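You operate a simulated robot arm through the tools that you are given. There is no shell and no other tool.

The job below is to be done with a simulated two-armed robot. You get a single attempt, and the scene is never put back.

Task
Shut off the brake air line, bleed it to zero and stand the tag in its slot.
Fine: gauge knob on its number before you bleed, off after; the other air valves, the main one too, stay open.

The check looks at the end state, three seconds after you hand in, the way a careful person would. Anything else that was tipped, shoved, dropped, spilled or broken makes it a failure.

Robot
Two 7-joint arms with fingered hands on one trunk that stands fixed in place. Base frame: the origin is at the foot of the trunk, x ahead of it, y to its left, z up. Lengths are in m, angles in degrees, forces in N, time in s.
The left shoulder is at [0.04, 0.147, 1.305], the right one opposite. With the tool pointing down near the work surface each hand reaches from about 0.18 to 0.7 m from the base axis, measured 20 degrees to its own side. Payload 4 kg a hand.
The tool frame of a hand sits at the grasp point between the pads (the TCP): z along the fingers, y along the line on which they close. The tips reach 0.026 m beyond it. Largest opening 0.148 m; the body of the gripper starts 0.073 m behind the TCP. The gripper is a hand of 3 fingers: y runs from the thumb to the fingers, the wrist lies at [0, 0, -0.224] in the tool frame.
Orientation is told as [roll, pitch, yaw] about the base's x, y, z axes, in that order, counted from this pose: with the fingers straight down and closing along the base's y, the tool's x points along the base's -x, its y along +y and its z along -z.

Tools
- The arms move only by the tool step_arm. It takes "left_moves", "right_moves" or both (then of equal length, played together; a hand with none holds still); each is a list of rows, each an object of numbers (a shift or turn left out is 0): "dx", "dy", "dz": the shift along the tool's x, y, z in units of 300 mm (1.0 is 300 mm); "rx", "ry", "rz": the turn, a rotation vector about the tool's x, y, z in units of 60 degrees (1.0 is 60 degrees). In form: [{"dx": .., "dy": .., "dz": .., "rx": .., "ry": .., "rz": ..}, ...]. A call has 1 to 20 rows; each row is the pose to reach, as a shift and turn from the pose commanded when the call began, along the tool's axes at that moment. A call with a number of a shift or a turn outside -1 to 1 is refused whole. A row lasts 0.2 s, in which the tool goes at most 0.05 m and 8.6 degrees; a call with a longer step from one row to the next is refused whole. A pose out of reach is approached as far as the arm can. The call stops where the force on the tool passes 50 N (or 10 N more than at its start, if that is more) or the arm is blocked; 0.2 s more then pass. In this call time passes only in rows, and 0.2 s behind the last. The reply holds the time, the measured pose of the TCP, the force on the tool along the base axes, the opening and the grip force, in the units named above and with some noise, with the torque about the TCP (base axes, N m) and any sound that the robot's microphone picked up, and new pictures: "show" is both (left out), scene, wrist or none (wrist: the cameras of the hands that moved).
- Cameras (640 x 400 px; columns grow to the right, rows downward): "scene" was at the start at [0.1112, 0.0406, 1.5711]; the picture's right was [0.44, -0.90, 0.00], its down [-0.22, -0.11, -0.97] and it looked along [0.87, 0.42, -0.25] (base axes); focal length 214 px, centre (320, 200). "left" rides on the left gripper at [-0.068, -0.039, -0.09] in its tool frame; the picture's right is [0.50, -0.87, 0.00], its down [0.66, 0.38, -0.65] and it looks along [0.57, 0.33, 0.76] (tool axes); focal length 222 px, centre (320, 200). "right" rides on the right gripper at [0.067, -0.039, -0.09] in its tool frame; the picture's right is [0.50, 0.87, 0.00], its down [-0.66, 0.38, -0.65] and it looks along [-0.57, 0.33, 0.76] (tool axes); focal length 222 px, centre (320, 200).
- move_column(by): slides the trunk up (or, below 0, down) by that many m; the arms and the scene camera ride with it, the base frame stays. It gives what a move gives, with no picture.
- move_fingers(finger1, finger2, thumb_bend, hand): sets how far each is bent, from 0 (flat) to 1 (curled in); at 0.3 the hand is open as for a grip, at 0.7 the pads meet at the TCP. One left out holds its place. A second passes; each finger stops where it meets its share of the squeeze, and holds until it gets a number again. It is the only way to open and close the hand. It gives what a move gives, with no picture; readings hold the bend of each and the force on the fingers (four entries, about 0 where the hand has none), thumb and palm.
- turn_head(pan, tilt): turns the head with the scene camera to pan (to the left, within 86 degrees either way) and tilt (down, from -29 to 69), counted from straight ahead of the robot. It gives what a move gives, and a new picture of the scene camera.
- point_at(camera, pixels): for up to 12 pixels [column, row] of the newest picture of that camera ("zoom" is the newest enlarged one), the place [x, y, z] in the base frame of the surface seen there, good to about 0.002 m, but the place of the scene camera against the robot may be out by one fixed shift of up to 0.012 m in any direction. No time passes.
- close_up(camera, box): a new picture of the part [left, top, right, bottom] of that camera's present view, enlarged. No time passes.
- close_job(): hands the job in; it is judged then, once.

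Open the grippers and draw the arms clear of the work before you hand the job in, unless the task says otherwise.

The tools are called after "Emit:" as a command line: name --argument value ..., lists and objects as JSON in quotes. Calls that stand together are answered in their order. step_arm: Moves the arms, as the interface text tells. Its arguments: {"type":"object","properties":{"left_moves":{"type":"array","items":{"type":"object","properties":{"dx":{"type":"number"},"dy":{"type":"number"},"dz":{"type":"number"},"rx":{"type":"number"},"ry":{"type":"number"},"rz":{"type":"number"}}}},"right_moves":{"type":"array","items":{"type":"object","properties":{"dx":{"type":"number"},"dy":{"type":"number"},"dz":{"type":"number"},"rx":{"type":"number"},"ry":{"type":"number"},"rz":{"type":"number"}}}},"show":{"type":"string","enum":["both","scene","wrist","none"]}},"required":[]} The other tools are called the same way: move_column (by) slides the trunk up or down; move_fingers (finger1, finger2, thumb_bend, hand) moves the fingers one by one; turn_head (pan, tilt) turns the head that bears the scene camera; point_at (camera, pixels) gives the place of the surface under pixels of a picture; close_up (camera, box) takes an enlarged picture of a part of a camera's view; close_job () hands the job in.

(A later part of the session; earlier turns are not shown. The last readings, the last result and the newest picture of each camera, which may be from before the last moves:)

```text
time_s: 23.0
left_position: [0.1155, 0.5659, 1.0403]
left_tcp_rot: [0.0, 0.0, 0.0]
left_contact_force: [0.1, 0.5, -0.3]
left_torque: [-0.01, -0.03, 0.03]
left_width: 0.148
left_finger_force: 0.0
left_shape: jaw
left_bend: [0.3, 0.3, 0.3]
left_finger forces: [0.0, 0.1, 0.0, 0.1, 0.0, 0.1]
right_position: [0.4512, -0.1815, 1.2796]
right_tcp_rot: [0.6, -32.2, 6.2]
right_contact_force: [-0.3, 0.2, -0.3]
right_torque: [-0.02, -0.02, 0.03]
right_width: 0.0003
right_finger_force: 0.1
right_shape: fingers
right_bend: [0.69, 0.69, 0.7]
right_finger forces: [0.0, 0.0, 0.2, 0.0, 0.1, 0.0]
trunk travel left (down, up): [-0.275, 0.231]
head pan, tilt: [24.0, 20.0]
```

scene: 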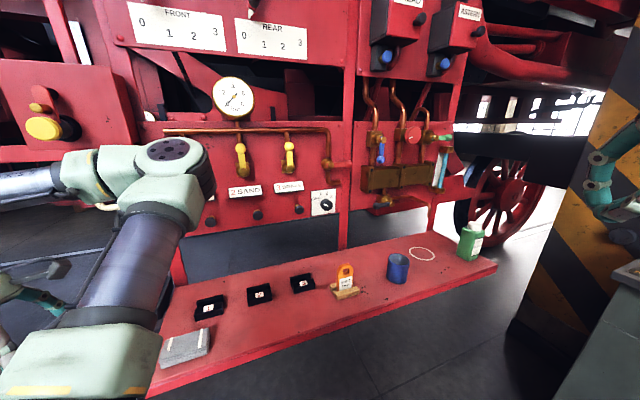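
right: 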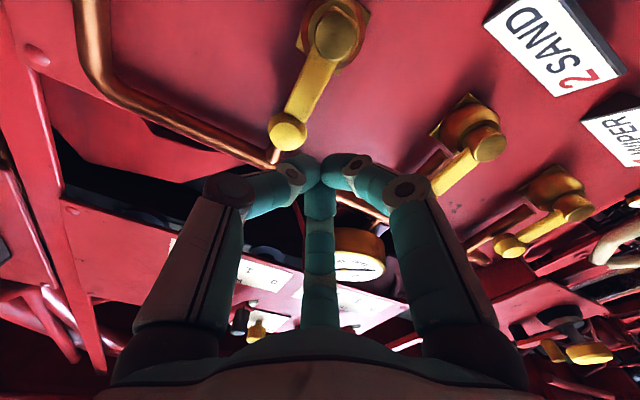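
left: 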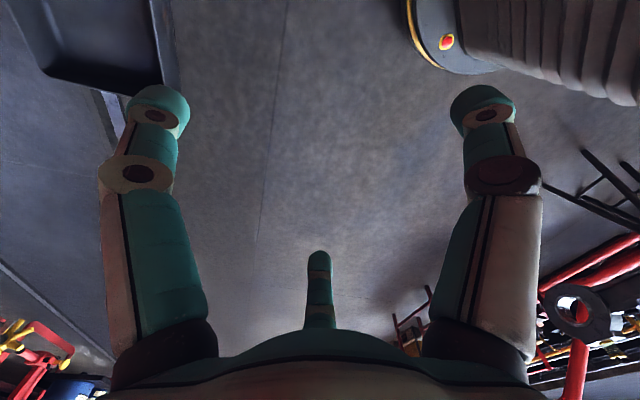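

The right hand is out of the way. Now I bring the left hand up and over toward the panel, pitching it forward as it goes.

Emit:
step_arm --left_moves '[{"dz": -0.15}, {"dz": -0.3}, {"dx": -0.08, "dy": -0.08, "dz": -0.4}, {"dx": -0.18, "dy": -0.18, "dz": -0.46}, {"dx": -0.28, "dy": -0.28, "dz": -0.52, "ry": -0.1}, {"dx": -0.38, "dy": -0.38, "dz": -0.57, "ry": -0.2}, {"dx": -0.48, "dy": -0.48, "dz": -0.6, "ry": -0.33}, {"dx": -0.58, "dy": -0.58, "dz": -0.63, "ry": -0.46}, {"dx": -0.69, "dy": -0.68, "dz": -0.65, "ry": -0.59}, {"dx": -0.79, "dy": -0.79, "dz": -0.66, "ry": -0.72}, {"dx": -0.9, "dy": -0.9, "dz": -0.66, "ry": -0.86}, {"dx": -1.0, "dy": -1.0, "dz": -0.66, "ry": -1.0}]'

```text
time_s: 25.6
left_position: [0.4669, 0.3402, 1.2569]
left_tcp_rot: [1.1, -54.9, -0.2]
left_contact_force: [0.5, -0.1, 0.1]
left_torque: [-0.04, -0.01, 0.03]
left_width: 0.1485
left_finger_force: 0.0
left_shape: jaw
left_bend: [0.3, 0.3, 0.3]
left_finger forces: [0.0, 0.0, 0.0, 0.0, 0.0, 0.0]
left hand out of reach, approached as far as the arm can: row 10, 11, 12
right_position: [0.4568, -0.1795, 1.2766]
right_tcp_rot: [0.5, -31.9, 6.1]
right_contact_force: [1.1, -0.2, -0.2]
right_torque: [-0.02, 0.06, -0.02]
right_width: 0.0
right_finger_force: 0.0
right_shape: fingers
right_bend: [0.69, 0.69, 0.7]
right_finger forces: [0.0, 0.0, 0.0, 0.0, 0.0, 0.1]
trunk travel left (down, up): [-0.275, 0.231]
head pan, tilt: [24.0, 20.0]
```

scene: 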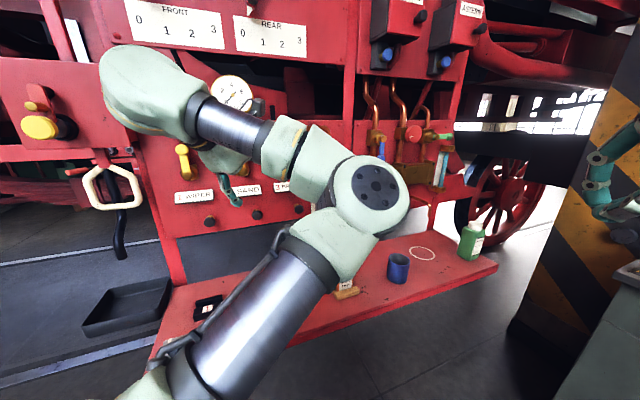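
left: 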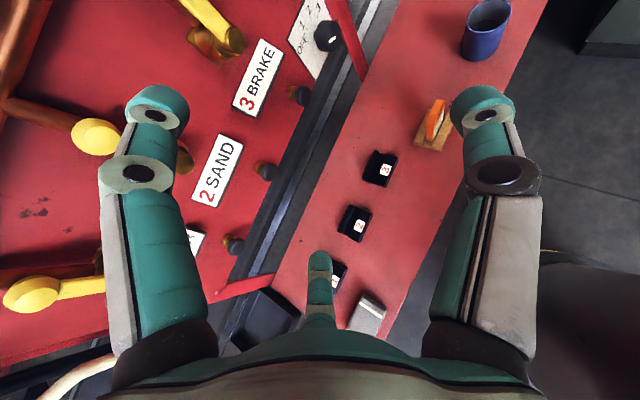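

The left hand is at [0.467,0.340,1.257], pitched 55°. I complete the pitch to horizontal while easing outward.

Emit:
step_arm --left_moves '[{"dx": -0.03, "dy": -0.015, "dz": 0.028, "ry": -0.12}, {"dx": -0.06, "dy": -0.03, "dz": 0.056, "ry": -0.24}, {"dx": -0.09, "dy": -0.045, "dz": 0.084, "ry": -0.36}, {"dx": -0.12, "dy": -0.06, "dz": 0.112, "ry": -0.47}, {"dx": -0.15, "dy": -0.067, "dz": 0.139, "ry": -0.583}]' --show "none"

Emit:
step_arm --left_moves '[{"rx": -0.13}, {"rx": -0.26}, {"rx": -0.39}, {"rx": -0.52}, {"rx": -0.65}, {"rx": -0.75}]'

```text
time_s: 26.8
left_position: [0.5242, 0.318, 1.2733]
left_tcp_rot: [102.5, -89.4, -101.8]
left_contact_force: [0.4, 0.5, 0.5]
left_torque: [0.01, 0.03, 0.0]
left_width: 0.148
left_finger_force: 0.0
left_shape: jaw
left_bend: [0.3, 0.3, 0.3]
left_finger forces: [0.0, 0.0, 0.1, 0.0, 0.0, 0.0]
left hand out of reach, approached as far as the arm can: row 1, 2, 3
right_position: [0.4524, -0.1811, 1.2787]
right_tcp_rot: [0.5, -32.1, 6.2]
right_contact_force: [0.0, 0.8, -0.1]
right_torque: [0.02, 0.0, -0.02]
right_width: 0.0002
right_finger_force: 0.1
right_shape: fingers
right_bend: [0.69, 0.69, 0.7]
right_finger forces: [0.0, 0.1, 0.1, 0.0, 0.1, 0.0]
trunk travel left (down, up): [-0.275, 0.231]
head pan, tilt: [24.0, 20.0]
```

```text
time_s: 28.2
left_position: [0.5251, 0.3179, 1.273]
left_tcp_rot: [138.2, -89.3, -92.4]
left_contact_force: [-0.1, 0.7, -0.6]
left_torque: [-0.03, -0.03, 0.0]
left_width: 0.1482
left_finger_force: 0.1
left_shape: jaw
left_bend: [0.3, 0.3, 0.3]
left_finger forces: [0.1, 0.1, 0.0, 0.0, 0.1, 0.1]
right_position: [0.4522, -0.1808, 1.2787]
right_tcp_rot: [0.6, -32.2, 6.3]
right_contact_force: [-0.2, 0.0, 0.3]
right_torque: [0.0, 0.02, -0.01]
right_width: 0.0002
right_finger_force: 0.0
right_shape: fingers
right_bend: [0.69, 0.69, 0.7]
right_finger forces: [0.0, 0.1, 0.0, 0.0, 0.0, 0.0]
trunk travel left (down, up): [-0.275, 0.231]
head pan, tilt: [24.0, 20.0]
```

scene: 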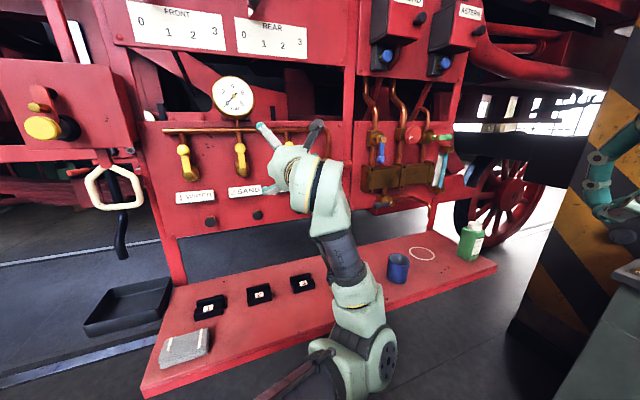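
left: 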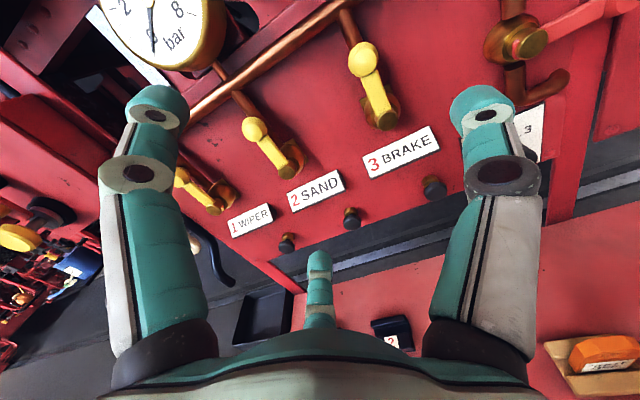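

Now the left hand is squared to the panel with a good wrist view: lever 3 ball (363,58), hub (387,118), bleed button 3 (434,187). I measure these and close the fingers into a rod.

Emit:
point_at --camera "left" --pixels '[[363, 58], [375, 92], [387, 120], [434, 187], [434, 178], [254, 128], [286, 170], [351, 219], [440, 100], [345, 150], [530, 40], [600, 10]]'

Emit:
move_fingers --hand "left" --finger1 0.7 --finger2 0.7 --thumb_bend 0.7

Emit:
close_up --camera "left" --box '[200, 0, 640, 260]'

```text
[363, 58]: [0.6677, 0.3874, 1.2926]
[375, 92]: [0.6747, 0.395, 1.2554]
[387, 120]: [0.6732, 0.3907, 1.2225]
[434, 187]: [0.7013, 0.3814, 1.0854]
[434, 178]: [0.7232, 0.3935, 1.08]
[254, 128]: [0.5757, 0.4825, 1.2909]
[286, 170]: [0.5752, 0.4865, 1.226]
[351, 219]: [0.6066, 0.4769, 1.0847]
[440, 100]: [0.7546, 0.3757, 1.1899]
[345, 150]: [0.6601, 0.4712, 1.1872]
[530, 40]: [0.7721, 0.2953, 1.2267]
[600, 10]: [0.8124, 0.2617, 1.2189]
```

```text
time_s: 29.2
left_position: [0.5236, 0.3186, 1.2729]
left_tcp_rot: [134.5, -89.5, -88.7]
left_contact_force: [-0.1, 0.9, -0.1]
left_torque: [0.02, 0.02, 0.03]
left_width: 0.0002
left_finger_force: 0.1
left_shape: fingers
left_bend: [0.69, 0.69, 0.7]
left_finger forces: [0.1, 0.0, 0.0, 0.0, 0.0, 0.1]
right_position: [0.4513, -0.1797, 1.2783]
right_tcp_rot: [0.5, -32.2, 6.2]
right_contact_force: [-0.8, 0.6, 0.4]
right_torque: [-0.03, 0.03, 0.0]
right_width: 0.0001
right_finger_force: 0.0
right_shape: fingers
right_bend: [0.69, 0.69, 0.7]
right_finger forces: [0.0, 0.0, 0.1, 0.0, 0.0, 0.0]
trunk travel left (down, up): [-0.275, 0.231]
head pan, tilt: [24.0, 20.0]
```

```text
1.45 times, centred on (420, 130) of left
```

zoom: 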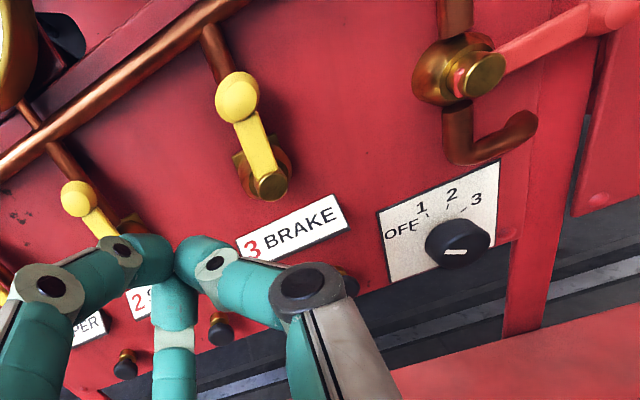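

Lever 3 pivots at s≈-0.200, z≈1.222, ball at z≈1.287; my rod is at s=-0.145. I advance beside its left side to just past the ball's depth.

Emit:
step_arm --left_moves '[{"dz": 0.12, "dy": -0.017}, {"dz": 0.24, "dy": -0.017}, {"dz": 0.34, "dy": -0.017}, {"dz": 0.42, "dy": -0.017}, {"dz": 0.488, "dy": -0.017}]'

```text
time_s: 30.4
left_position: [0.6283, 0.42, 1.2743]
left_tcp_rot: [131.8, -89.5, -86.3]
left_contact_force: [-0.8, 0.1, -0.2]
left_torque: [-0.01, -0.01, 0.0]
left_width: 0.0001
left_finger_force: 0.0
left_shape: fingers
left_bend: [0.69, 0.69, 0.7]
left_finger forces: [0.0, 0.0, 0.0, 0.1, 0.0, 0.0]
right_position: [0.4528, -0.1803, 1.2786]
right_tcp_rot: [0.5, -32.2, 6.2]
right_contact_force: [0.5, 0.6, -0.2]
right_torque: [0.02, -0.01, 0.0]
right_width: 0.0
right_finger_force: 0.0
right_shape: fingers
right_bend: [0.69, 0.69, 0.7]
right_finger forces: [0.0, 0.0, 0.1, 0.0, 0.0, 0.1]
trunk travel left (down, up): [-0.275, 0.231]
head pan, tilt: [24.0, 20.0]
```

scene: 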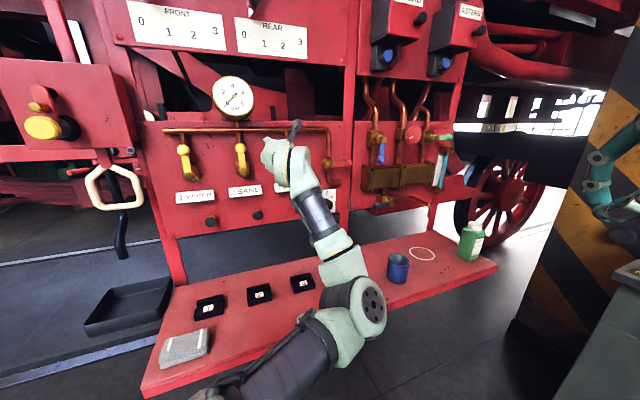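
left: 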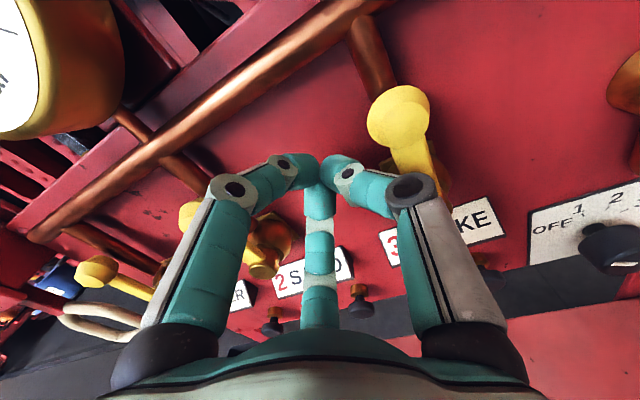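

No contact yet; rod at s=-0.147, n=0.741, with the lever just right of the thumb at (400,120). I push gently right to about 25° of lever rotation and check the reaction.

Emit:
step_arm --left_moves '[{"dx": 0.033, "dy": -0.02, "dz": 0.027}, {"dx": 0.033, "dy": -0.05, "dz": 0.027}, {"dx": 0.033, "dy": -0.075, "dz": 0.027}, {"dx": 0.03, "dy": -0.095, "dz": 0.027}, {"dx": 0.022, "dy": -0.112, "dz": 0.027}, {"dx": 0.016, "dy": -0.13, "dz": 0.027}]'

```text
time_s: 31.8
left_position: [0.6608, 0.3993, 1.2695]
left_tcp_rot: [148.4, -89.5, -102.7]
left_contact_force: [-7.2, 1.0, -0.6]
left_torque: [-0.01, 0.03, -0.04]
left_width: 0.0
left_finger_force: 4.8
left_shape: fingers
left_bend: [0.69, 0.69, 0.71]
left_finger forces: [0.0, 0.1, 0.0, 0.0, 10.2, 0.1]
right_position: [0.4513, -0.1801, 1.2798]
right_tcp_rot: [0.4, -32.1, 6.3]
right_contact_force: [0.6, 0.3, 0.4]
right_torque: [0.02, 0.01, 0.0]
right_width: 0.0002
right_finger_force: 0.0
right_shape: fingers
right_bend: [0.69, 0.69, 0.7]
right_finger forces: [0.0, 0.0, 0.0, 0.0, 0.1, 0.1]
trunk travel left (down, up): [-0.275, 0.231]
head pan, tilt: [24.0, 20.0]
```

scene: 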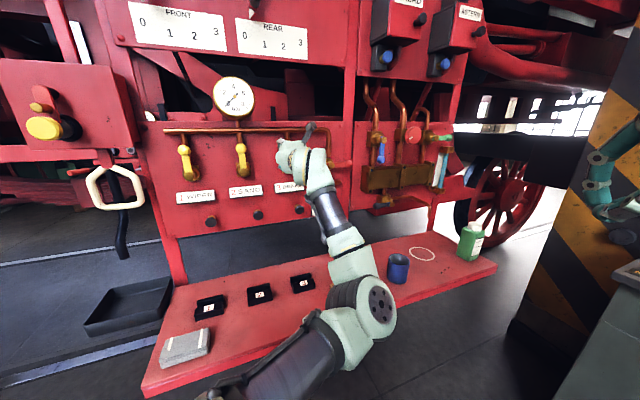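
left: 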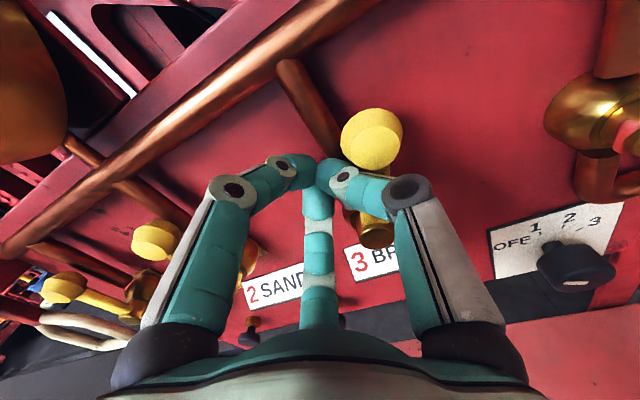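

There is a ~7 N reaction on the thumb. I check where the ball (372,135) now is to see if the lever is turning.

Emit:
point_at --camera "left" --pixels '[[372, 140], [372, 125], [350, 130], [376, 237]]'

Emit:
close_up --camera "left" --box '[270, 60, 470, 280]'

```text
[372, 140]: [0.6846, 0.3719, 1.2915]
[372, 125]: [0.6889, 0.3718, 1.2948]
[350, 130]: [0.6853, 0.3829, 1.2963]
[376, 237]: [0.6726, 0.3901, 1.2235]
```

```text
1.82 times, centred on (370, 170) of left
```

zoom: 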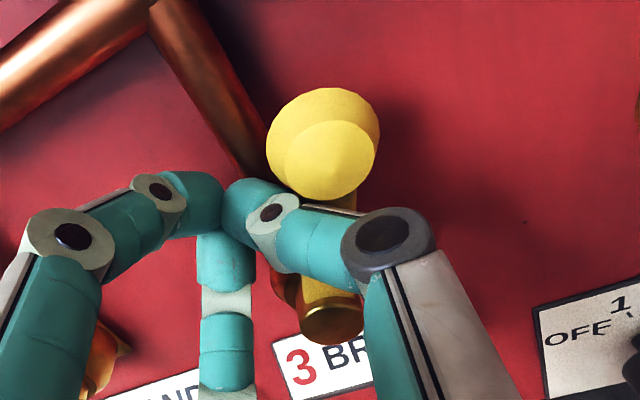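

The ball has moved to s=-0.221, i.e. about 21° clockwise, at low force, so the direction is right. I continue along the arc to ~80°, turning the hand with it.

Emit:
step_arm --left_moves '[{"dy": -0.012, "dx": -0.011, "rz": 0.07}, {"dy": -0.032, "dx": -0.014, "rz": 0.14}, {"dy": -0.053, "dx": -0.014, "rz": 0.21}, {"dy": -0.077, "dx": -0.011, "rz": 0.29}, {"dy": -0.097, "dx": -0.005, "rz": 0.36}, {"dy": -0.119, "dx": 0.004, "rz": 0.44}, {"dy": -0.137, "dx": 0.014, "rz": 0.52}, {"dy": -0.156, "dx": 0.029, "rz": 0.6}]'

```text
time_s: 33.6
left_position: [0.6908, 0.3663, 1.2615]
left_tcp_rot: [90.9, -53.7, -45.1]
left_contact_force: [-14.6, -0.6, -1.3]
left_torque: [0.03, 0.24, -0.2]
left_width: 0.0
left_finger_force: 7.4
left_shape: fingers
left_bend: [0.69, 0.69, 0.72]
left_finger forces: [0.0, 0.1, 0.0, 0.0, 13.7, 0.0]
right_position: [0.449, -0.1814, 1.2794]
right_tcp_rot: [0.4, -32.3, 6.2]
right_contact_force: [0.3, 0.0, 1.0]
right_torque: [-0.02, 0.0, 0.0]
right_width: 0.0001
right_finger_force: 0.1
right_shape: fingers
right_bend: [0.69, 0.69, 0.7]
right_finger forces: [0.0, 0.0, 0.1, 0.0, 0.1, 0.0]
trunk travel left (down, up): [-0.275, 0.231]
head pan, tilt: [24.0, 20.0]
```

scene: 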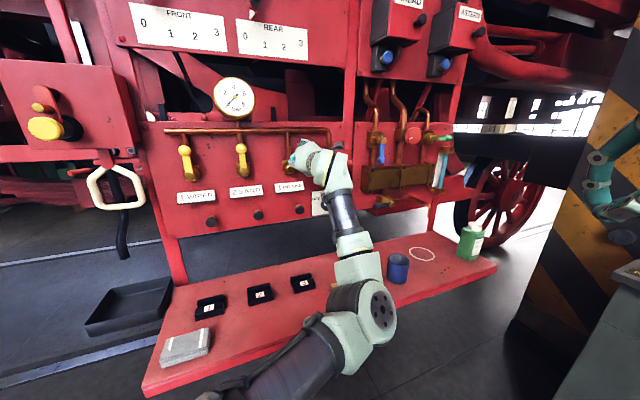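
left: 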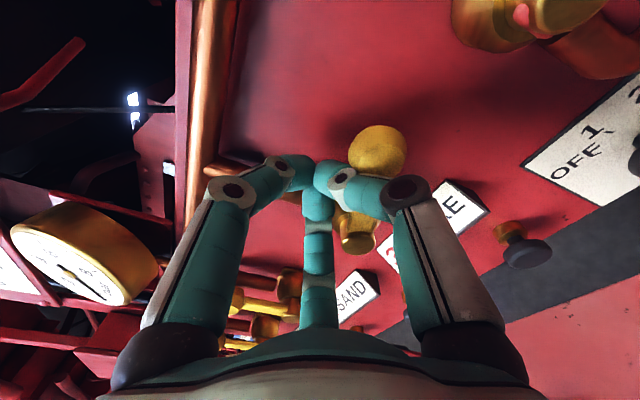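

The lever keeps following; I check the ball's position at (378,150).

Emit:
point_at --camera "left" --pixels '[[378, 152], [390, 140], [360, 240]]'

```text
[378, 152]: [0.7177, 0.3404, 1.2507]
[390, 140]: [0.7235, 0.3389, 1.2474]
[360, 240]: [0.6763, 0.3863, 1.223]
```

The lever is at about 70°. I continue the arc another ~25°, watching force for the end stop.

Emit:
step_arm --left_moves '[{"dx": 0.002, "dy": -0.015, "rz": 0.06}, {"dx": 0.005, "dy": -0.029, "rz": 0.12}, {"dx": 0.01, "dy": -0.044, "rz": 0.18}, {"dx": 0.015, "dy": -0.058, "rz": 0.22}]'

Emit:
close_up --camera "left" --box '[260, 60, 640, 300]'

```text
time_s: 34.6
left_position: [0.6988, 0.3585, 1.2489]
left_tcp_rot: [90.7, -40.5, -44.7]
left_contact_force: [-14.6, -0.7, 2.8]
left_torque: [-0.04, 0.26, -0.18]
left_width: 0.0003
left_finger_force: 7.1
left_shape: fingers
left_bend: [0.69, 0.69, 0.72]
left_finger forces: [0.0, 0.0, 0.0, 0.1, 14.1, 0.1]
right_position: [0.4487, -0.1801, 1.2798]
right_tcp_rot: [0.5, -32.3, 6.2]
right_contact_force: [0.5, 0.4, 0.8]
right_torque: [0.01, -0.03, 0.01]
right_width: 0.0001
right_finger_force: 0.2
right_shape: fingers
right_bend: [0.69, 0.69, 0.7]
right_finger forces: [0.0, 0.1, 0.0, 0.1, 0.0, 0.0]
trunk travel left (down, up): [-0.275, 0.231]
head pan, tilt: [24.0, 20.0]
```

scene: 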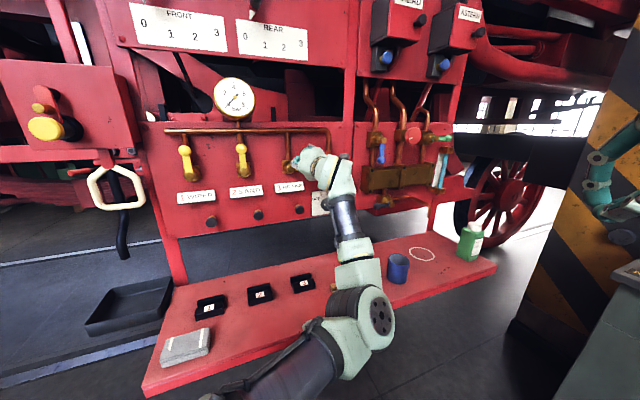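
left: 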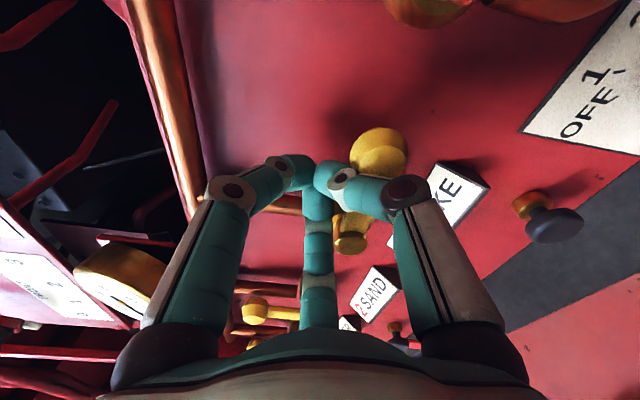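

```text
1.67 times, centred on (450, 180) of left
```

zoom: 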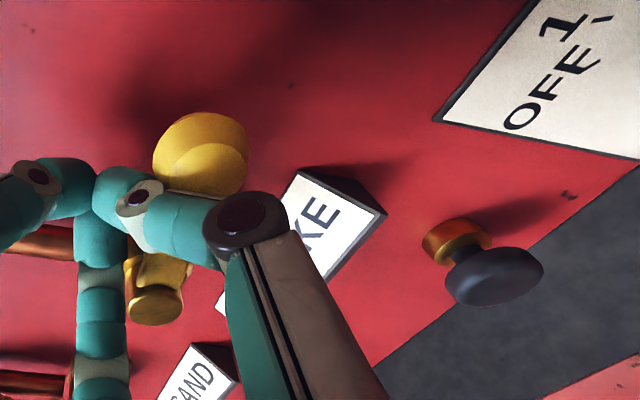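

Emit:
point_at --camera "left" --pixels '[[380, 158], [352, 238], [395, 145]]'

```text
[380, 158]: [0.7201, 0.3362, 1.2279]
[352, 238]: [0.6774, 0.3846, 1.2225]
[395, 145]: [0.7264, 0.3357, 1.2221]
```

The ball is now level with the hub (z≈1.222–1.228), i.e. roughly 90°. I press a few more mm straight down to see whether the stop is reached.

Emit:
step_arm --left_moves '[{"dx": 0.007, "dy": -0.008}, {"dx": 0.013, "dy": -0.015}]' --show "wrist"

Emit:
point_at --camera "left" --pixels '[[380, 158], [352, 238], [395, 145]]'

```text
time_s: 35.2
left_position: [0.6987, 0.3567, 1.2431]
left_tcp_rot: [91.0, -40.7, -45.1]
left_contact_force: [-8.3, 1.1, 10.0]
left_torque: [-0.04, 0.0, -0.07]
left_width: 0.0001
left_finger_force: 6.3
left_shape: fingers
left_bend: [0.69, 0.69, 0.72]
left_finger forces: [0.0, 0.0, 0.0, 0.0, 12.6, 0.1]
right_position: [0.4489, -0.1802, 1.2797]
right_tcp_rot: [0.5, -32.3, 6.3]
right_contact_force: [0.2, 1.0, 0.0]
right_torque: [0.01, -0.01, 0.0]
right_width: 0.0001
right_finger_force: 0.1
right_shape: fingers
right_bend: [0.69, 0.69, 0.7]
right_finger forces: [0.1, 0.0, 0.0, 0.0, 0.0, 0.0]
trunk travel left (down, up): [-0.275, 0.231]
head pan, tilt: [24.0, 20.0]
```

left: 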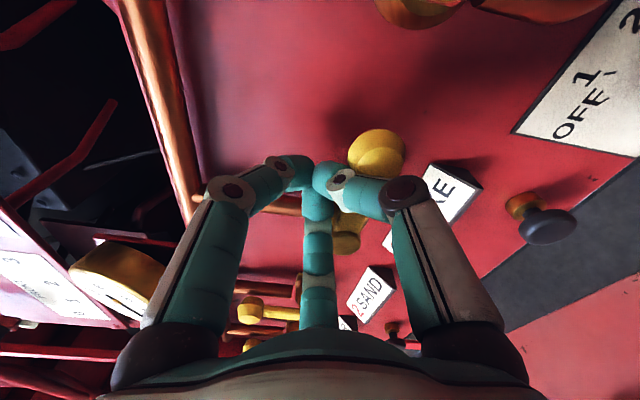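

```text
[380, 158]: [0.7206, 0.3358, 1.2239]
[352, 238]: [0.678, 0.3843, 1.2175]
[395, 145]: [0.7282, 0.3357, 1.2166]
```

Vertical reaction is rising (10 N), consistent with the stop. I lift off the lever and retract straight out to look at it.

Emit:
step_arm --left_moves '[{"dx": -0.03, "dy": 0.035}, {"dx": -0.05, "dy": 0.06}, {"dx": -0.05, "dy": 0.06, "dz": -0.13}, {"dx": -0.05, "dy": 0.06, "dz": -0.27}, {"dx": -0.05, "dy": 0.06, "dz": -0.4}, {"dx": -0.05, "dy": 0.06, "dz": -0.48, "rz": -0.12}, {"dx": -0.05, "dy": 0.06, "dz": -0.5, "rz": -0.25}, {"dx": -0.05, "dy": 0.06, "dz": -0.5, "rz": -0.38}, {"dx": -0.05, "dy": 0.06, "dz": -0.5, "rz": -0.5}, {"dx": -0.05, "dy": 0.06, "dz": -0.5, "rz": -0.63}, {"dx": -0.05, "dy": 0.06, "dz": -0.5, "rz": -0.75}, {"dx": -0.05, "dy": 0.06, "dz": -0.5, "rz": -0.82}]'

```text
time_s: 37.8
left_position: [0.599, 0.251, 1.2622]
left_tcp_rot: [146.3, -89.7, -100.6]
left_contact_force: [-0.2, -0.1, 0.8]
left_torque: [0.02, -0.01, 0.01]
left_width: 0.0
left_finger_force: 0.1
left_shape: fingers
left_bend: [0.69, 0.69, 0.7]
left_finger forces: [0.0, 0.1, 0.0, 0.1, 0.0, 0.0]
right_position: [0.4514, -0.1801, 1.278]
right_tcp_rot: [0.6, -32.1, 6.2]
right_contact_force: [-0.6, 0.5, -0.4]
right_torque: [-0.03, -0.02, 0.01]
right_width: 0.0001
right_finger_force: 0.1
right_shape: fingers
right_bend: [0.69, 0.69, 0.7]
right_finger forces: [0.0, 0.0, 0.1, 0.0, 0.0, 0.0]
trunk travel left (down, up): [-0.275, 0.231]
head pan, tilt: [24.0, 20.0]
```

scene: 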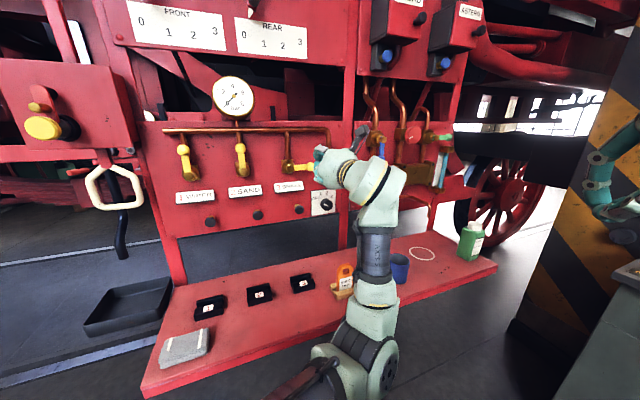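
left: 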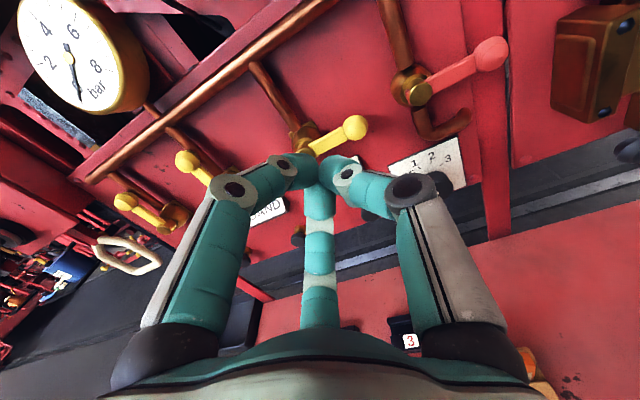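

Lever 3 now lies horizontal ((290,168) to (312,168) in the scene), parallel to the red one. I zoom in and measure.

Emit:
close_up --camera "scene" --box '[225, 120, 355, 230]'

Emit:
point_at --camera "left" --pixels '[[355, 127], [330, 141], [322, 147], [302, 135], [415, 93], [490, 52], [440, 80]]'

Emit:
point_at --camera "scene" --pixels '[[288, 168], [300, 168], [311, 168], [327, 203]]'

```text
3.64 times, centred on (290, 175) of scene
```

zoom: 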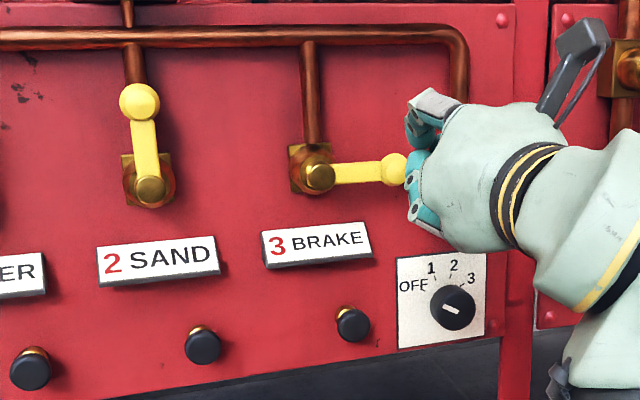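

```text
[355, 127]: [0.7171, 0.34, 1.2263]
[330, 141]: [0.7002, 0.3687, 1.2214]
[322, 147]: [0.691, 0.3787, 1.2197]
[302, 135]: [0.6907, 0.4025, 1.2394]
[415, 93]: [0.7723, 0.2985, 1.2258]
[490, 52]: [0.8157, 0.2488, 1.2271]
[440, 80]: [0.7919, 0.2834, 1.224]
```

```text
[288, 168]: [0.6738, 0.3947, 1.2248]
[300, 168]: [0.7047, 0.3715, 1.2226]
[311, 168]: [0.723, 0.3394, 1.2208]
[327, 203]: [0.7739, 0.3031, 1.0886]
```

Lever 3 is at 90° (closed). The selector mark points to OFF; 3 is ~95° clockwise. I partly open the hand and move in front of the knob for a measurement.

Emit:
move_fingers --hand "left" --finger1 0.42 --finger2 0.42 --thumb_bend 0.42

Emit:
step_arm --left_moves '[{"dy": -0.07, "dx": 0.1}, {"dy": -0.14, "dx": 0.2}, {"dy": -0.21, "dx": 0.3}, {"dy": -0.29, "dx": 0.4}]'

```text
time_s: 38.8
left_position: [0.5997, 0.2499, 1.2628]
left_tcp_rot: [134.3, -89.5, -88.7]
left_contact_force: [0.1, 0.3, -0.1]
left_torque: [0.01, 0.0, 0.03]
left_width: 0.0881
left_finger_force: 0.1
left_shape: fingers
left_bend: [0.42, 0.42, 0.42]
left_finger forces: [0.0, 0.0, 0.1, 0.0, 0.0, 0.0]
right_position: [0.4531, -0.1808, 1.278]
right_tcp_rot: [0.5, -32.1, 6.2]
right_contact_force: [-0.1, 0.1, 0.3]
right_torque: [0.0, 0.01, -0.02]
right_width: 0.0001
right_finger_force: 0.1
right_shape: fingers
right_bend: [0.69, 0.69, 0.7]
right_finger forces: [0.1, 0.1, 0.0, 0.0, 0.0, 0.0]
trunk travel left (down, up): [-0.275, 0.231]
head pan, tilt: [24.0, 20.0]
```

```text
time_s: 39.8
left_position: [0.659, 0.2007, 1.1526]
left_tcp_rot: [177.1, -88.8, -130.3]
left_contact_force: [0.1, 0.6, 0.0]
left_torque: [-0.02, -0.03, 0.0]
left_width: 0.0882
left_finger_force: 0.1
left_shape: fingers
left_bend: [0.42, 0.42, 0.42]
left_finger forces: [0.1, 0.0, 0.0, 0.1, 0.1, 0.1]
right_position: [0.4519, -0.1807, 1.2787]
right_tcp_rot: [0.7, -32.1, 6.2]
right_contact_force: [0.2, 0.4, 0.0]
right_torque: [0.02, -0.02, 0.0]
right_width: 0.0003
right_finger_force: 0.1
right_shape: fingers
right_bend: [0.69, 0.69, 0.7]
right_finger forces: [0.0, 0.1, 0.0, 0.1, 0.1, 0.1]
trunk travel left (down, up): [-0.275, 0.231]
head pan, tilt: [24.0, 20.0]
```

scene: 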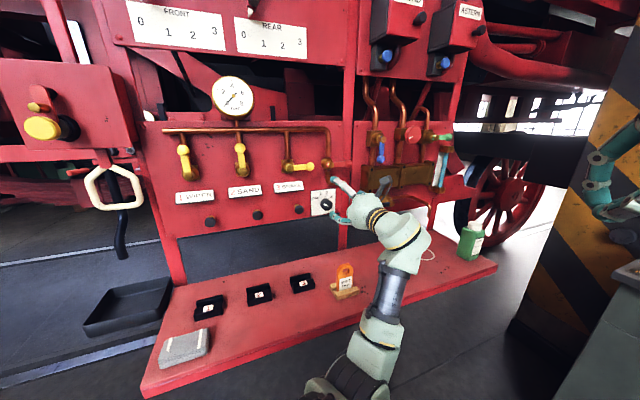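
left: 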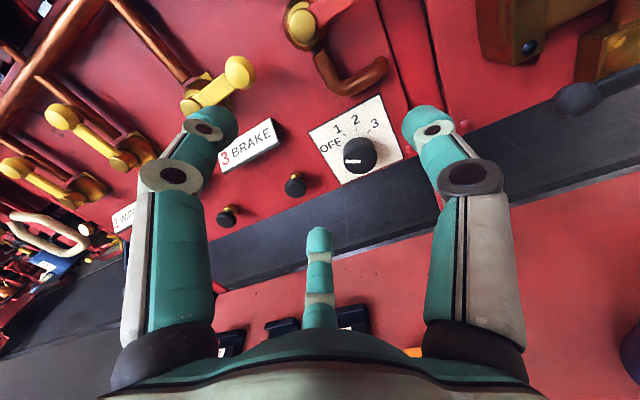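

The knob is at (359,153) in the wrist view with its mark at (353,160) toward OFF. I zoom and measure it, the plate and the elbow pipe.

Emit:
close_up --camera "left" --box '[290, 70, 440, 200]'

Emit:
point_at --camera "left" --pixels '[[360, 150], [346, 155], [374, 150], [358, 166], [340, 175], [325, 140], [377, 100], [372, 76], [385, 66], [296, 180], [397, 150]]'

```text
3.08 times, centred on (365, 135) of left
```

zoom: 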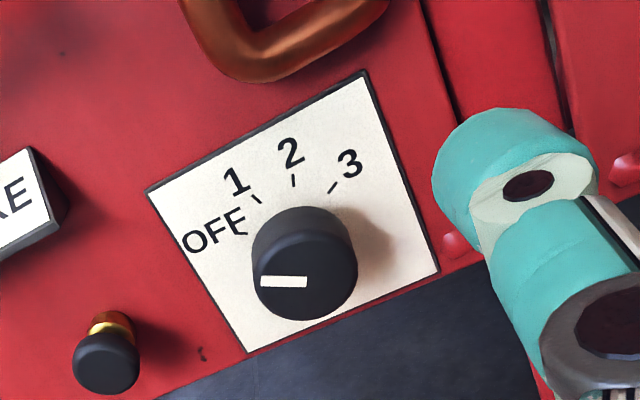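

```text
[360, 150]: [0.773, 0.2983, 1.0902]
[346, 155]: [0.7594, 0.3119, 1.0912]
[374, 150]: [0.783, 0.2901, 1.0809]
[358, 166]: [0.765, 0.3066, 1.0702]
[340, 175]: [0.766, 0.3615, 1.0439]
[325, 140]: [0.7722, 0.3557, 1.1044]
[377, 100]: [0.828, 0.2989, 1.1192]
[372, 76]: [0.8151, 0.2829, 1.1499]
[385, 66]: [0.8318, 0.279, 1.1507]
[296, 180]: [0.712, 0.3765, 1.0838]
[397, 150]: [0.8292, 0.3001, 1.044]
```

The mark points at OFF (about -60°), and 3 sits symmetrically at about +60°. I measure the knob's front-face edges precisely.

Emit:
point_at --camera "left" --pixels '[[360, 161], [344, 161], [376, 156], [360, 172], [359, 149], [352, 162], [366, 172], [345, 150]]'

Emit:
point_at --camera "scene" --pixels '[[327, 203], [322, 203], [332, 203], [327, 208], [327, 198]]'

Emit:
close_up --camera "scene" --box '[305, 180, 355, 225]'

```text
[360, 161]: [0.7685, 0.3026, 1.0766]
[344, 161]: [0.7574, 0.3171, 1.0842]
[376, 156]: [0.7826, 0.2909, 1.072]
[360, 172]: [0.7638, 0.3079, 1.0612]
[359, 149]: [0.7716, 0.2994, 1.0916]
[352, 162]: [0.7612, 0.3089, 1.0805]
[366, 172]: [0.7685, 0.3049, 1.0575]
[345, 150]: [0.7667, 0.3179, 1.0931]
```

```text
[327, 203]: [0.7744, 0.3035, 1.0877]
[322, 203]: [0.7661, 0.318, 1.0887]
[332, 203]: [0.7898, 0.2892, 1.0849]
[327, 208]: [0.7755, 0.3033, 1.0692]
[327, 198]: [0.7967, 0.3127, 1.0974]
```

```text
8.89 times, centred on (330, 202) of scene
```

zoom: 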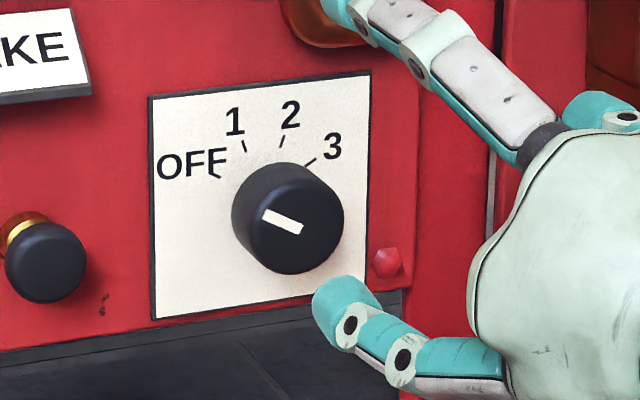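

Ticks are at ±60° and ±20°, so 3 needs +120° of clockwise turn. I lower to the knob's height and pre-rotate the hand -60°, still 15 cm out.

Emit:
step_arm --left_moves '[{"dx": 0.06, "rz": -0.13}, {"dx": 0.12, "rz": -0.26}, {"dx": 0.18, "rz": -0.39}, {"dx": 0.253, "dy": -0.018, "rz": -0.52}, {"dx": 0.253, "dy": -0.018, "rz": -0.65}, {"dx": 0.253, "dy": -0.018, "rz": -0.78}, {"dx": 0.253, "dy": -0.018, "rz": -0.9}, {"dx": 0.253, "dy": -0.018, "rz": -1.0}]'

```text
time_s: 41.6
left_position: [0.623, 0.3328, 1.1071]
left_tcp_rot: [-92.9, -33.8, 136.8]
left_contact_force: [-0.4, 0.5, 0.4]
left_torque: [0.01, 0.0, -0.01]
left_width: 0.0881
left_finger_force: 0.1
left_shape: fingers
left_bend: [0.42, 0.42, 0.42]
left_finger forces: [0.0, 0.0, 0.0, 0.0, 0.0, 0.0]
left hand out of reach, approached as far as the arm can: row 4, 5, 6, 7, 8
right_position: [0.4526, -0.1808, 1.2786]
right_tcp_rot: [0.5, -32.2, 6.2]
right_contact_force: [-0.7, -0.4, -0.5]
right_torque: [0.0, -0.01, 0.0]
right_width: 0.0001
right_finger_force: 0.0
right_shape: fingers
right_bend: [0.69, 0.69, 0.7]
right_finger forces: [0.1, 0.0, 0.1, 0.0, 0.1, 0.1]
trunk travel left (down, up): [-0.275, 0.231]
head pan, tilt: [24.0, 20.0]
```

scene: 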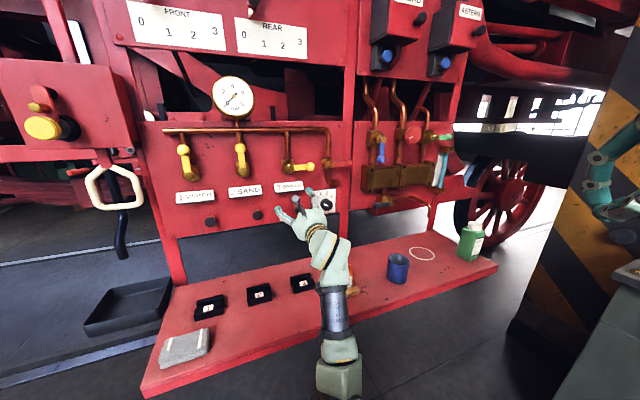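
left: 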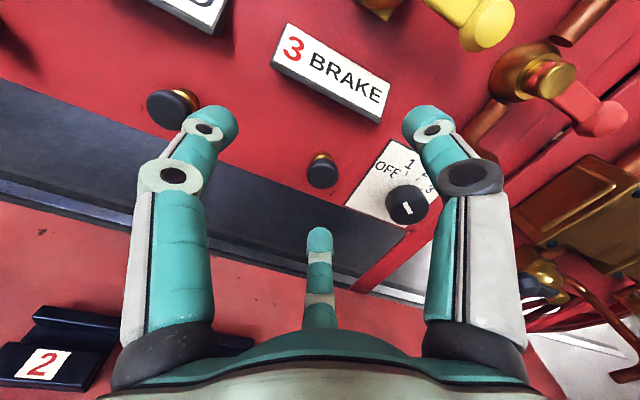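

The -60° roll is out of reach here and pulled the hand off to s=-0.205. I back out and return to zero roll in front of the knob; I'll turn it in several shorter grips instead.

Emit:
step_arm --left_moves '[{"dz": -0.12}, {"dz": -0.22, "dx": 0.03, "rz": 0.1}, {"dz": -0.22, "dx": 0.09, "dy": -0.03, "rz": 0.22}, {"dz": -0.22, "dx": 0.15, "dy": -0.05, "rz": 0.35}, {"dz": -0.22, "dx": 0.21, "dy": -0.08, "rz": 0.48}, {"dz": -0.22, "dx": 0.28, "dy": -0.11, "rz": 0.6}, {"dz": -0.22, "dx": 0.34, "dy": -0.13, "rz": 0.72}, {"dz": -0.22, "dx": 0.401, "dy": -0.147, "rz": 0.84}, {"dz": -0.22, "dx": 0.401, "dy": -0.147, "rz": 0.93}]'

```text
time_s: 43.8
left_position: [0.6662, 0.2039, 1.0696]
left_tcp_rot: [179.3, -87.4, -133.4]
left_contact_force: [-0.4, -0.3, 0.3]
left_torque: [0.0, 0.0, 0.01]
left_width: 0.0882
left_finger_force: 0.1
left_shape: fingers
left_bend: [0.42, 0.42, 0.42]
left_finger forces: [0.0, 0.0, 0.0, 0.1, 0.0, 0.1]
left hand out of reach, approached as far as the arm can: row 1, 2
right_position: [0.4528, -0.18, 1.2793]
right_tcp_rot: [0.5, -32.2, 6.3]
right_contact_force: [-0.2, -0.2, 0.5]
right_torque: [0.01, 0.02, 0.02]
right_width: 0.0
right_finger_force: 0.0
right_shape: fingers
right_bend: [0.69, 0.69, 0.7]
right_finger forces: [0.1, 0.1, 0.0, 0.0, 0.1, 0.1]
trunk travel left (down, up): [-0.275, 0.231]
head pan, tilt: [24.0, 20.0]
stopped in row 9 (left hand): the arm was blocked; the commanded pose is now the measured one
```

scene: 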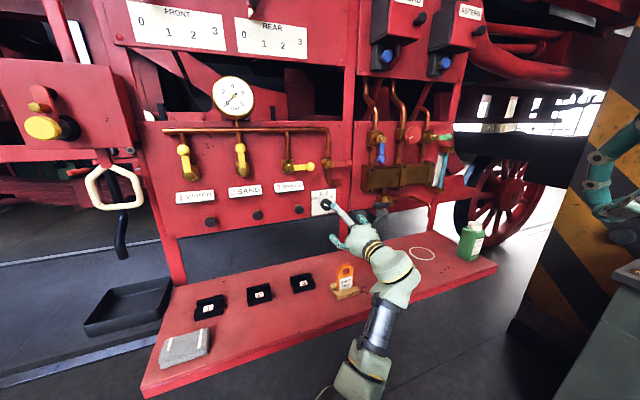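
left: 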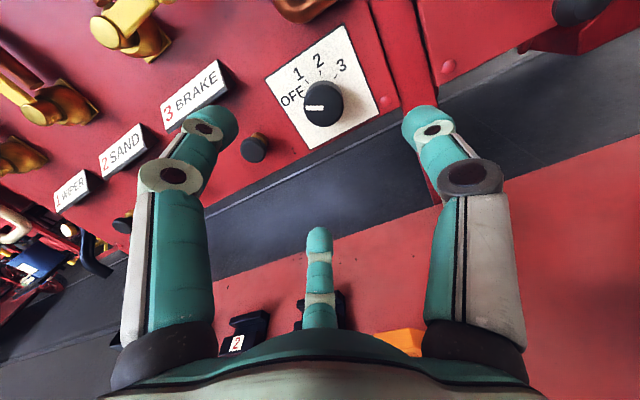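

Hand is centred near the knob (s=-0.327, z=1.070) with a 2.6° upward tilt. I correct the tilt and advance partway, keeping the knob in the middle of the fingers.

Emit:
step_arm --left_moves '[{"dz": 0.1, "dy": -0.004, "ry": 0.02}, {"dz": 0.2, "dy": -0.008, "ry": 0.043, "rx": 0.012}, {"dz": 0.3, "dy": -0.012, "ry": 0.043, "rx": 0.012}]'

```text
time_s: 44.6
left_position: [0.7335, 0.2632, 1.0721]
left_tcp_rot: [-23.7, -89.7, 68.4]
left_contact_force: [-0.2, -0.1, -0.2]
left_torque: [-0.01, 0.01, 0.01]
left_width: 0.0882
left_finger_force: 0.0
left_shape: fingers
left_bend: [0.42, 0.42, 0.42]
left_finger forces: [0.0, 0.0, 0.0, 0.0, 0.0, 0.2]
right_position: [0.4529, -0.1805, 1.2785]
right_tcp_rot: [0.5, -32.0, 6.2]
right_contact_force: [-1.3, 0.3, -1.2]
right_torque: [0.0, 0.01, 0.01]
right_width: 0.0001
right_finger_force: 0.1
right_shape: fingers
right_bend: [0.69, 0.69, 0.7]
right_finger forces: [0.0, 0.1, 0.0, 0.0, 0.1, 0.0]
trunk travel left (down, up): [-0.275, 0.231]
head pan, tilt: [24.0, 20.0]
```

scene: 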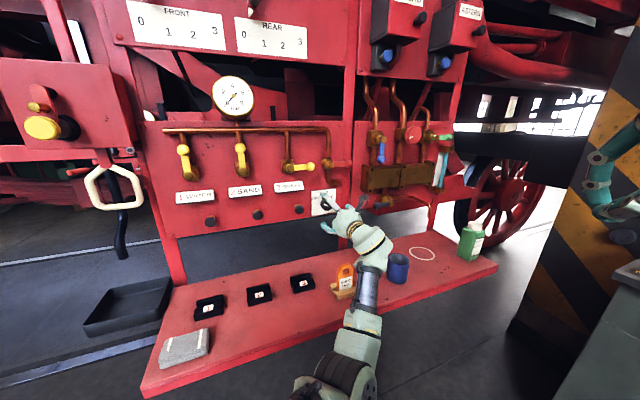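
left: 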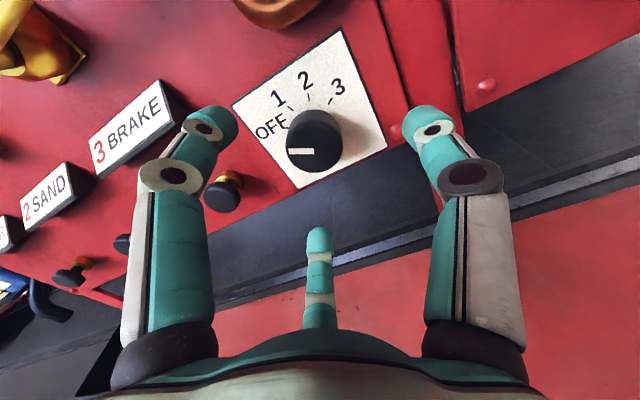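

The knob is between the fingers at (313,148). I re-measure its centre before the final approach.

Emit:
point_at --camera "left" --pixels '[[313, 150], [291, 152], [337, 143], [313, 167], [314, 131], [225, 190], [208, 120], [433, 118], [318, 240]]'

Emit:
close_up --camera "left" --box '[220, 40, 420, 220]'

```text
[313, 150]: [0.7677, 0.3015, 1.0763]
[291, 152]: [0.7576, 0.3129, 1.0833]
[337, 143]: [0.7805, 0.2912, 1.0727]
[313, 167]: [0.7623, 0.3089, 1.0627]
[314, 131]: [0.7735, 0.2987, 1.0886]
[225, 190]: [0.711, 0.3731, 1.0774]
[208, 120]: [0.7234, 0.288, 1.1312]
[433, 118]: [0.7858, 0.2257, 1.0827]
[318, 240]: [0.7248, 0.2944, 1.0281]
```

```text
2.22 times, centred on (320, 130) of left
```

zoom: 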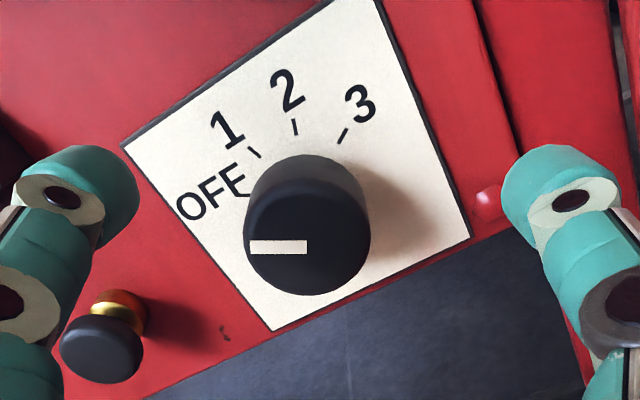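

Knob centre confirmed at s=-0.3296, n=0.756, z=1.076. I move in the last 57 mm and centre on it.

Emit:
step_arm --left_moves '[{"dz": 0.06, "dy": 0.01, "dx": -0.014}, {"dz": 0.12, "dy": 0.01, "dx": -0.014}, {"dz": 0.19, "dy": 0.01, "dx": -0.014}]'

```text
time_s: 45.4
left_position: [0.7715, 0.3065, 1.0768]
left_tcp_rot: [-5.6, -89.8, 50.3]
left_contact_force: [-0.1, -0.5, -0.1]
left_torque: [0.02, 0.0, 0.0]
left_width: 0.0884
left_finger_force: 0.1
left_shape: fingers
left_bend: [0.42, 0.42, 0.42]
left_finger forces: [0.0, 0.1, 0.1, 0.1, 0.0, 0.1]
right_position: [0.4508, -0.18, 1.2796]
right_tcp_rot: [0.5, -32.2, 6.3]
right_contact_force: [-0.3, -0.2, 0.4]
right_torque: [-0.02, 0.0, 0.01]
right_width: 0.0001
right_finger_force: 0.0
right_shape: fingers
right_bend: [0.69, 0.69, 0.7]
right_finger forces: [0.0, 0.1, 0.1, 0.1, 0.0, 0.0]
trunk travel left (down, up): [-0.275, 0.231]
head pan, tilt: [24.0, 20.0]
```

scene: 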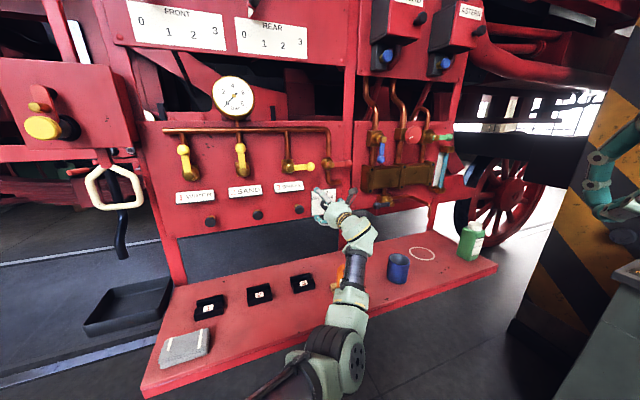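
left: 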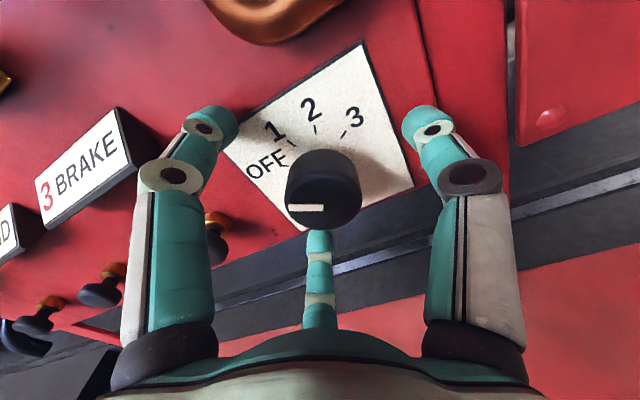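

Centred: s=-0.329, z=1.077, n=0.762. I close the three fingers on the knob.

Emit:
move_fingers --hand "left" --finger1 0.66 --finger2 0.66 --thumb_bend 0.66

Emit:
close_up --camera "left" --box '[180, 60, 480, 260]'

```text
time_s: 46.4
left_position: [0.7709, 0.3061, 1.0773]
left_tcp_rot: [1.6, -89.9, 43.2]
left_contact_force: [4.4, -0.6, 0.9]
left_torque: [-0.02, -0.06, -0.06]
left_width: 0.0271
left_finger_force: 8.6
left_shape: fingers
left_bend: [0.61, 0.6, 0.62]
left_finger forces: [4.0, 4.9, 0.0, 0.0, 7.9, 0.0]
right_position: [0.4524, -0.1803, 1.277]
right_tcp_rot: [0.5, -32.1, 6.2]
right_contact_force: [0.1, 0.2, 0.0]
right_torque: [0.01, -0.01, 0.0]
right_width: 0.0001
right_finger_force: 0.1
right_shape: fingers
right_bend: [0.69, 0.69, 0.7]
right_finger forces: [0.0, 0.1, 0.0, 0.0, 0.0, 0.0]
trunk travel left (down, up): [-0.275, 0.231]
head pan, tilt: [24.0, 20.0]
```

```text
2.00 times, centred on (330, 160) of left
```

zoom: 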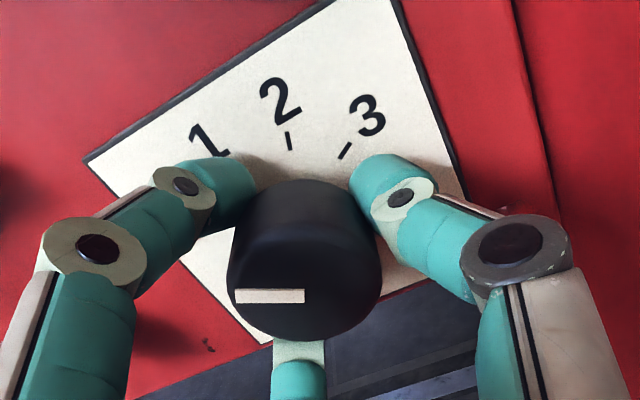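

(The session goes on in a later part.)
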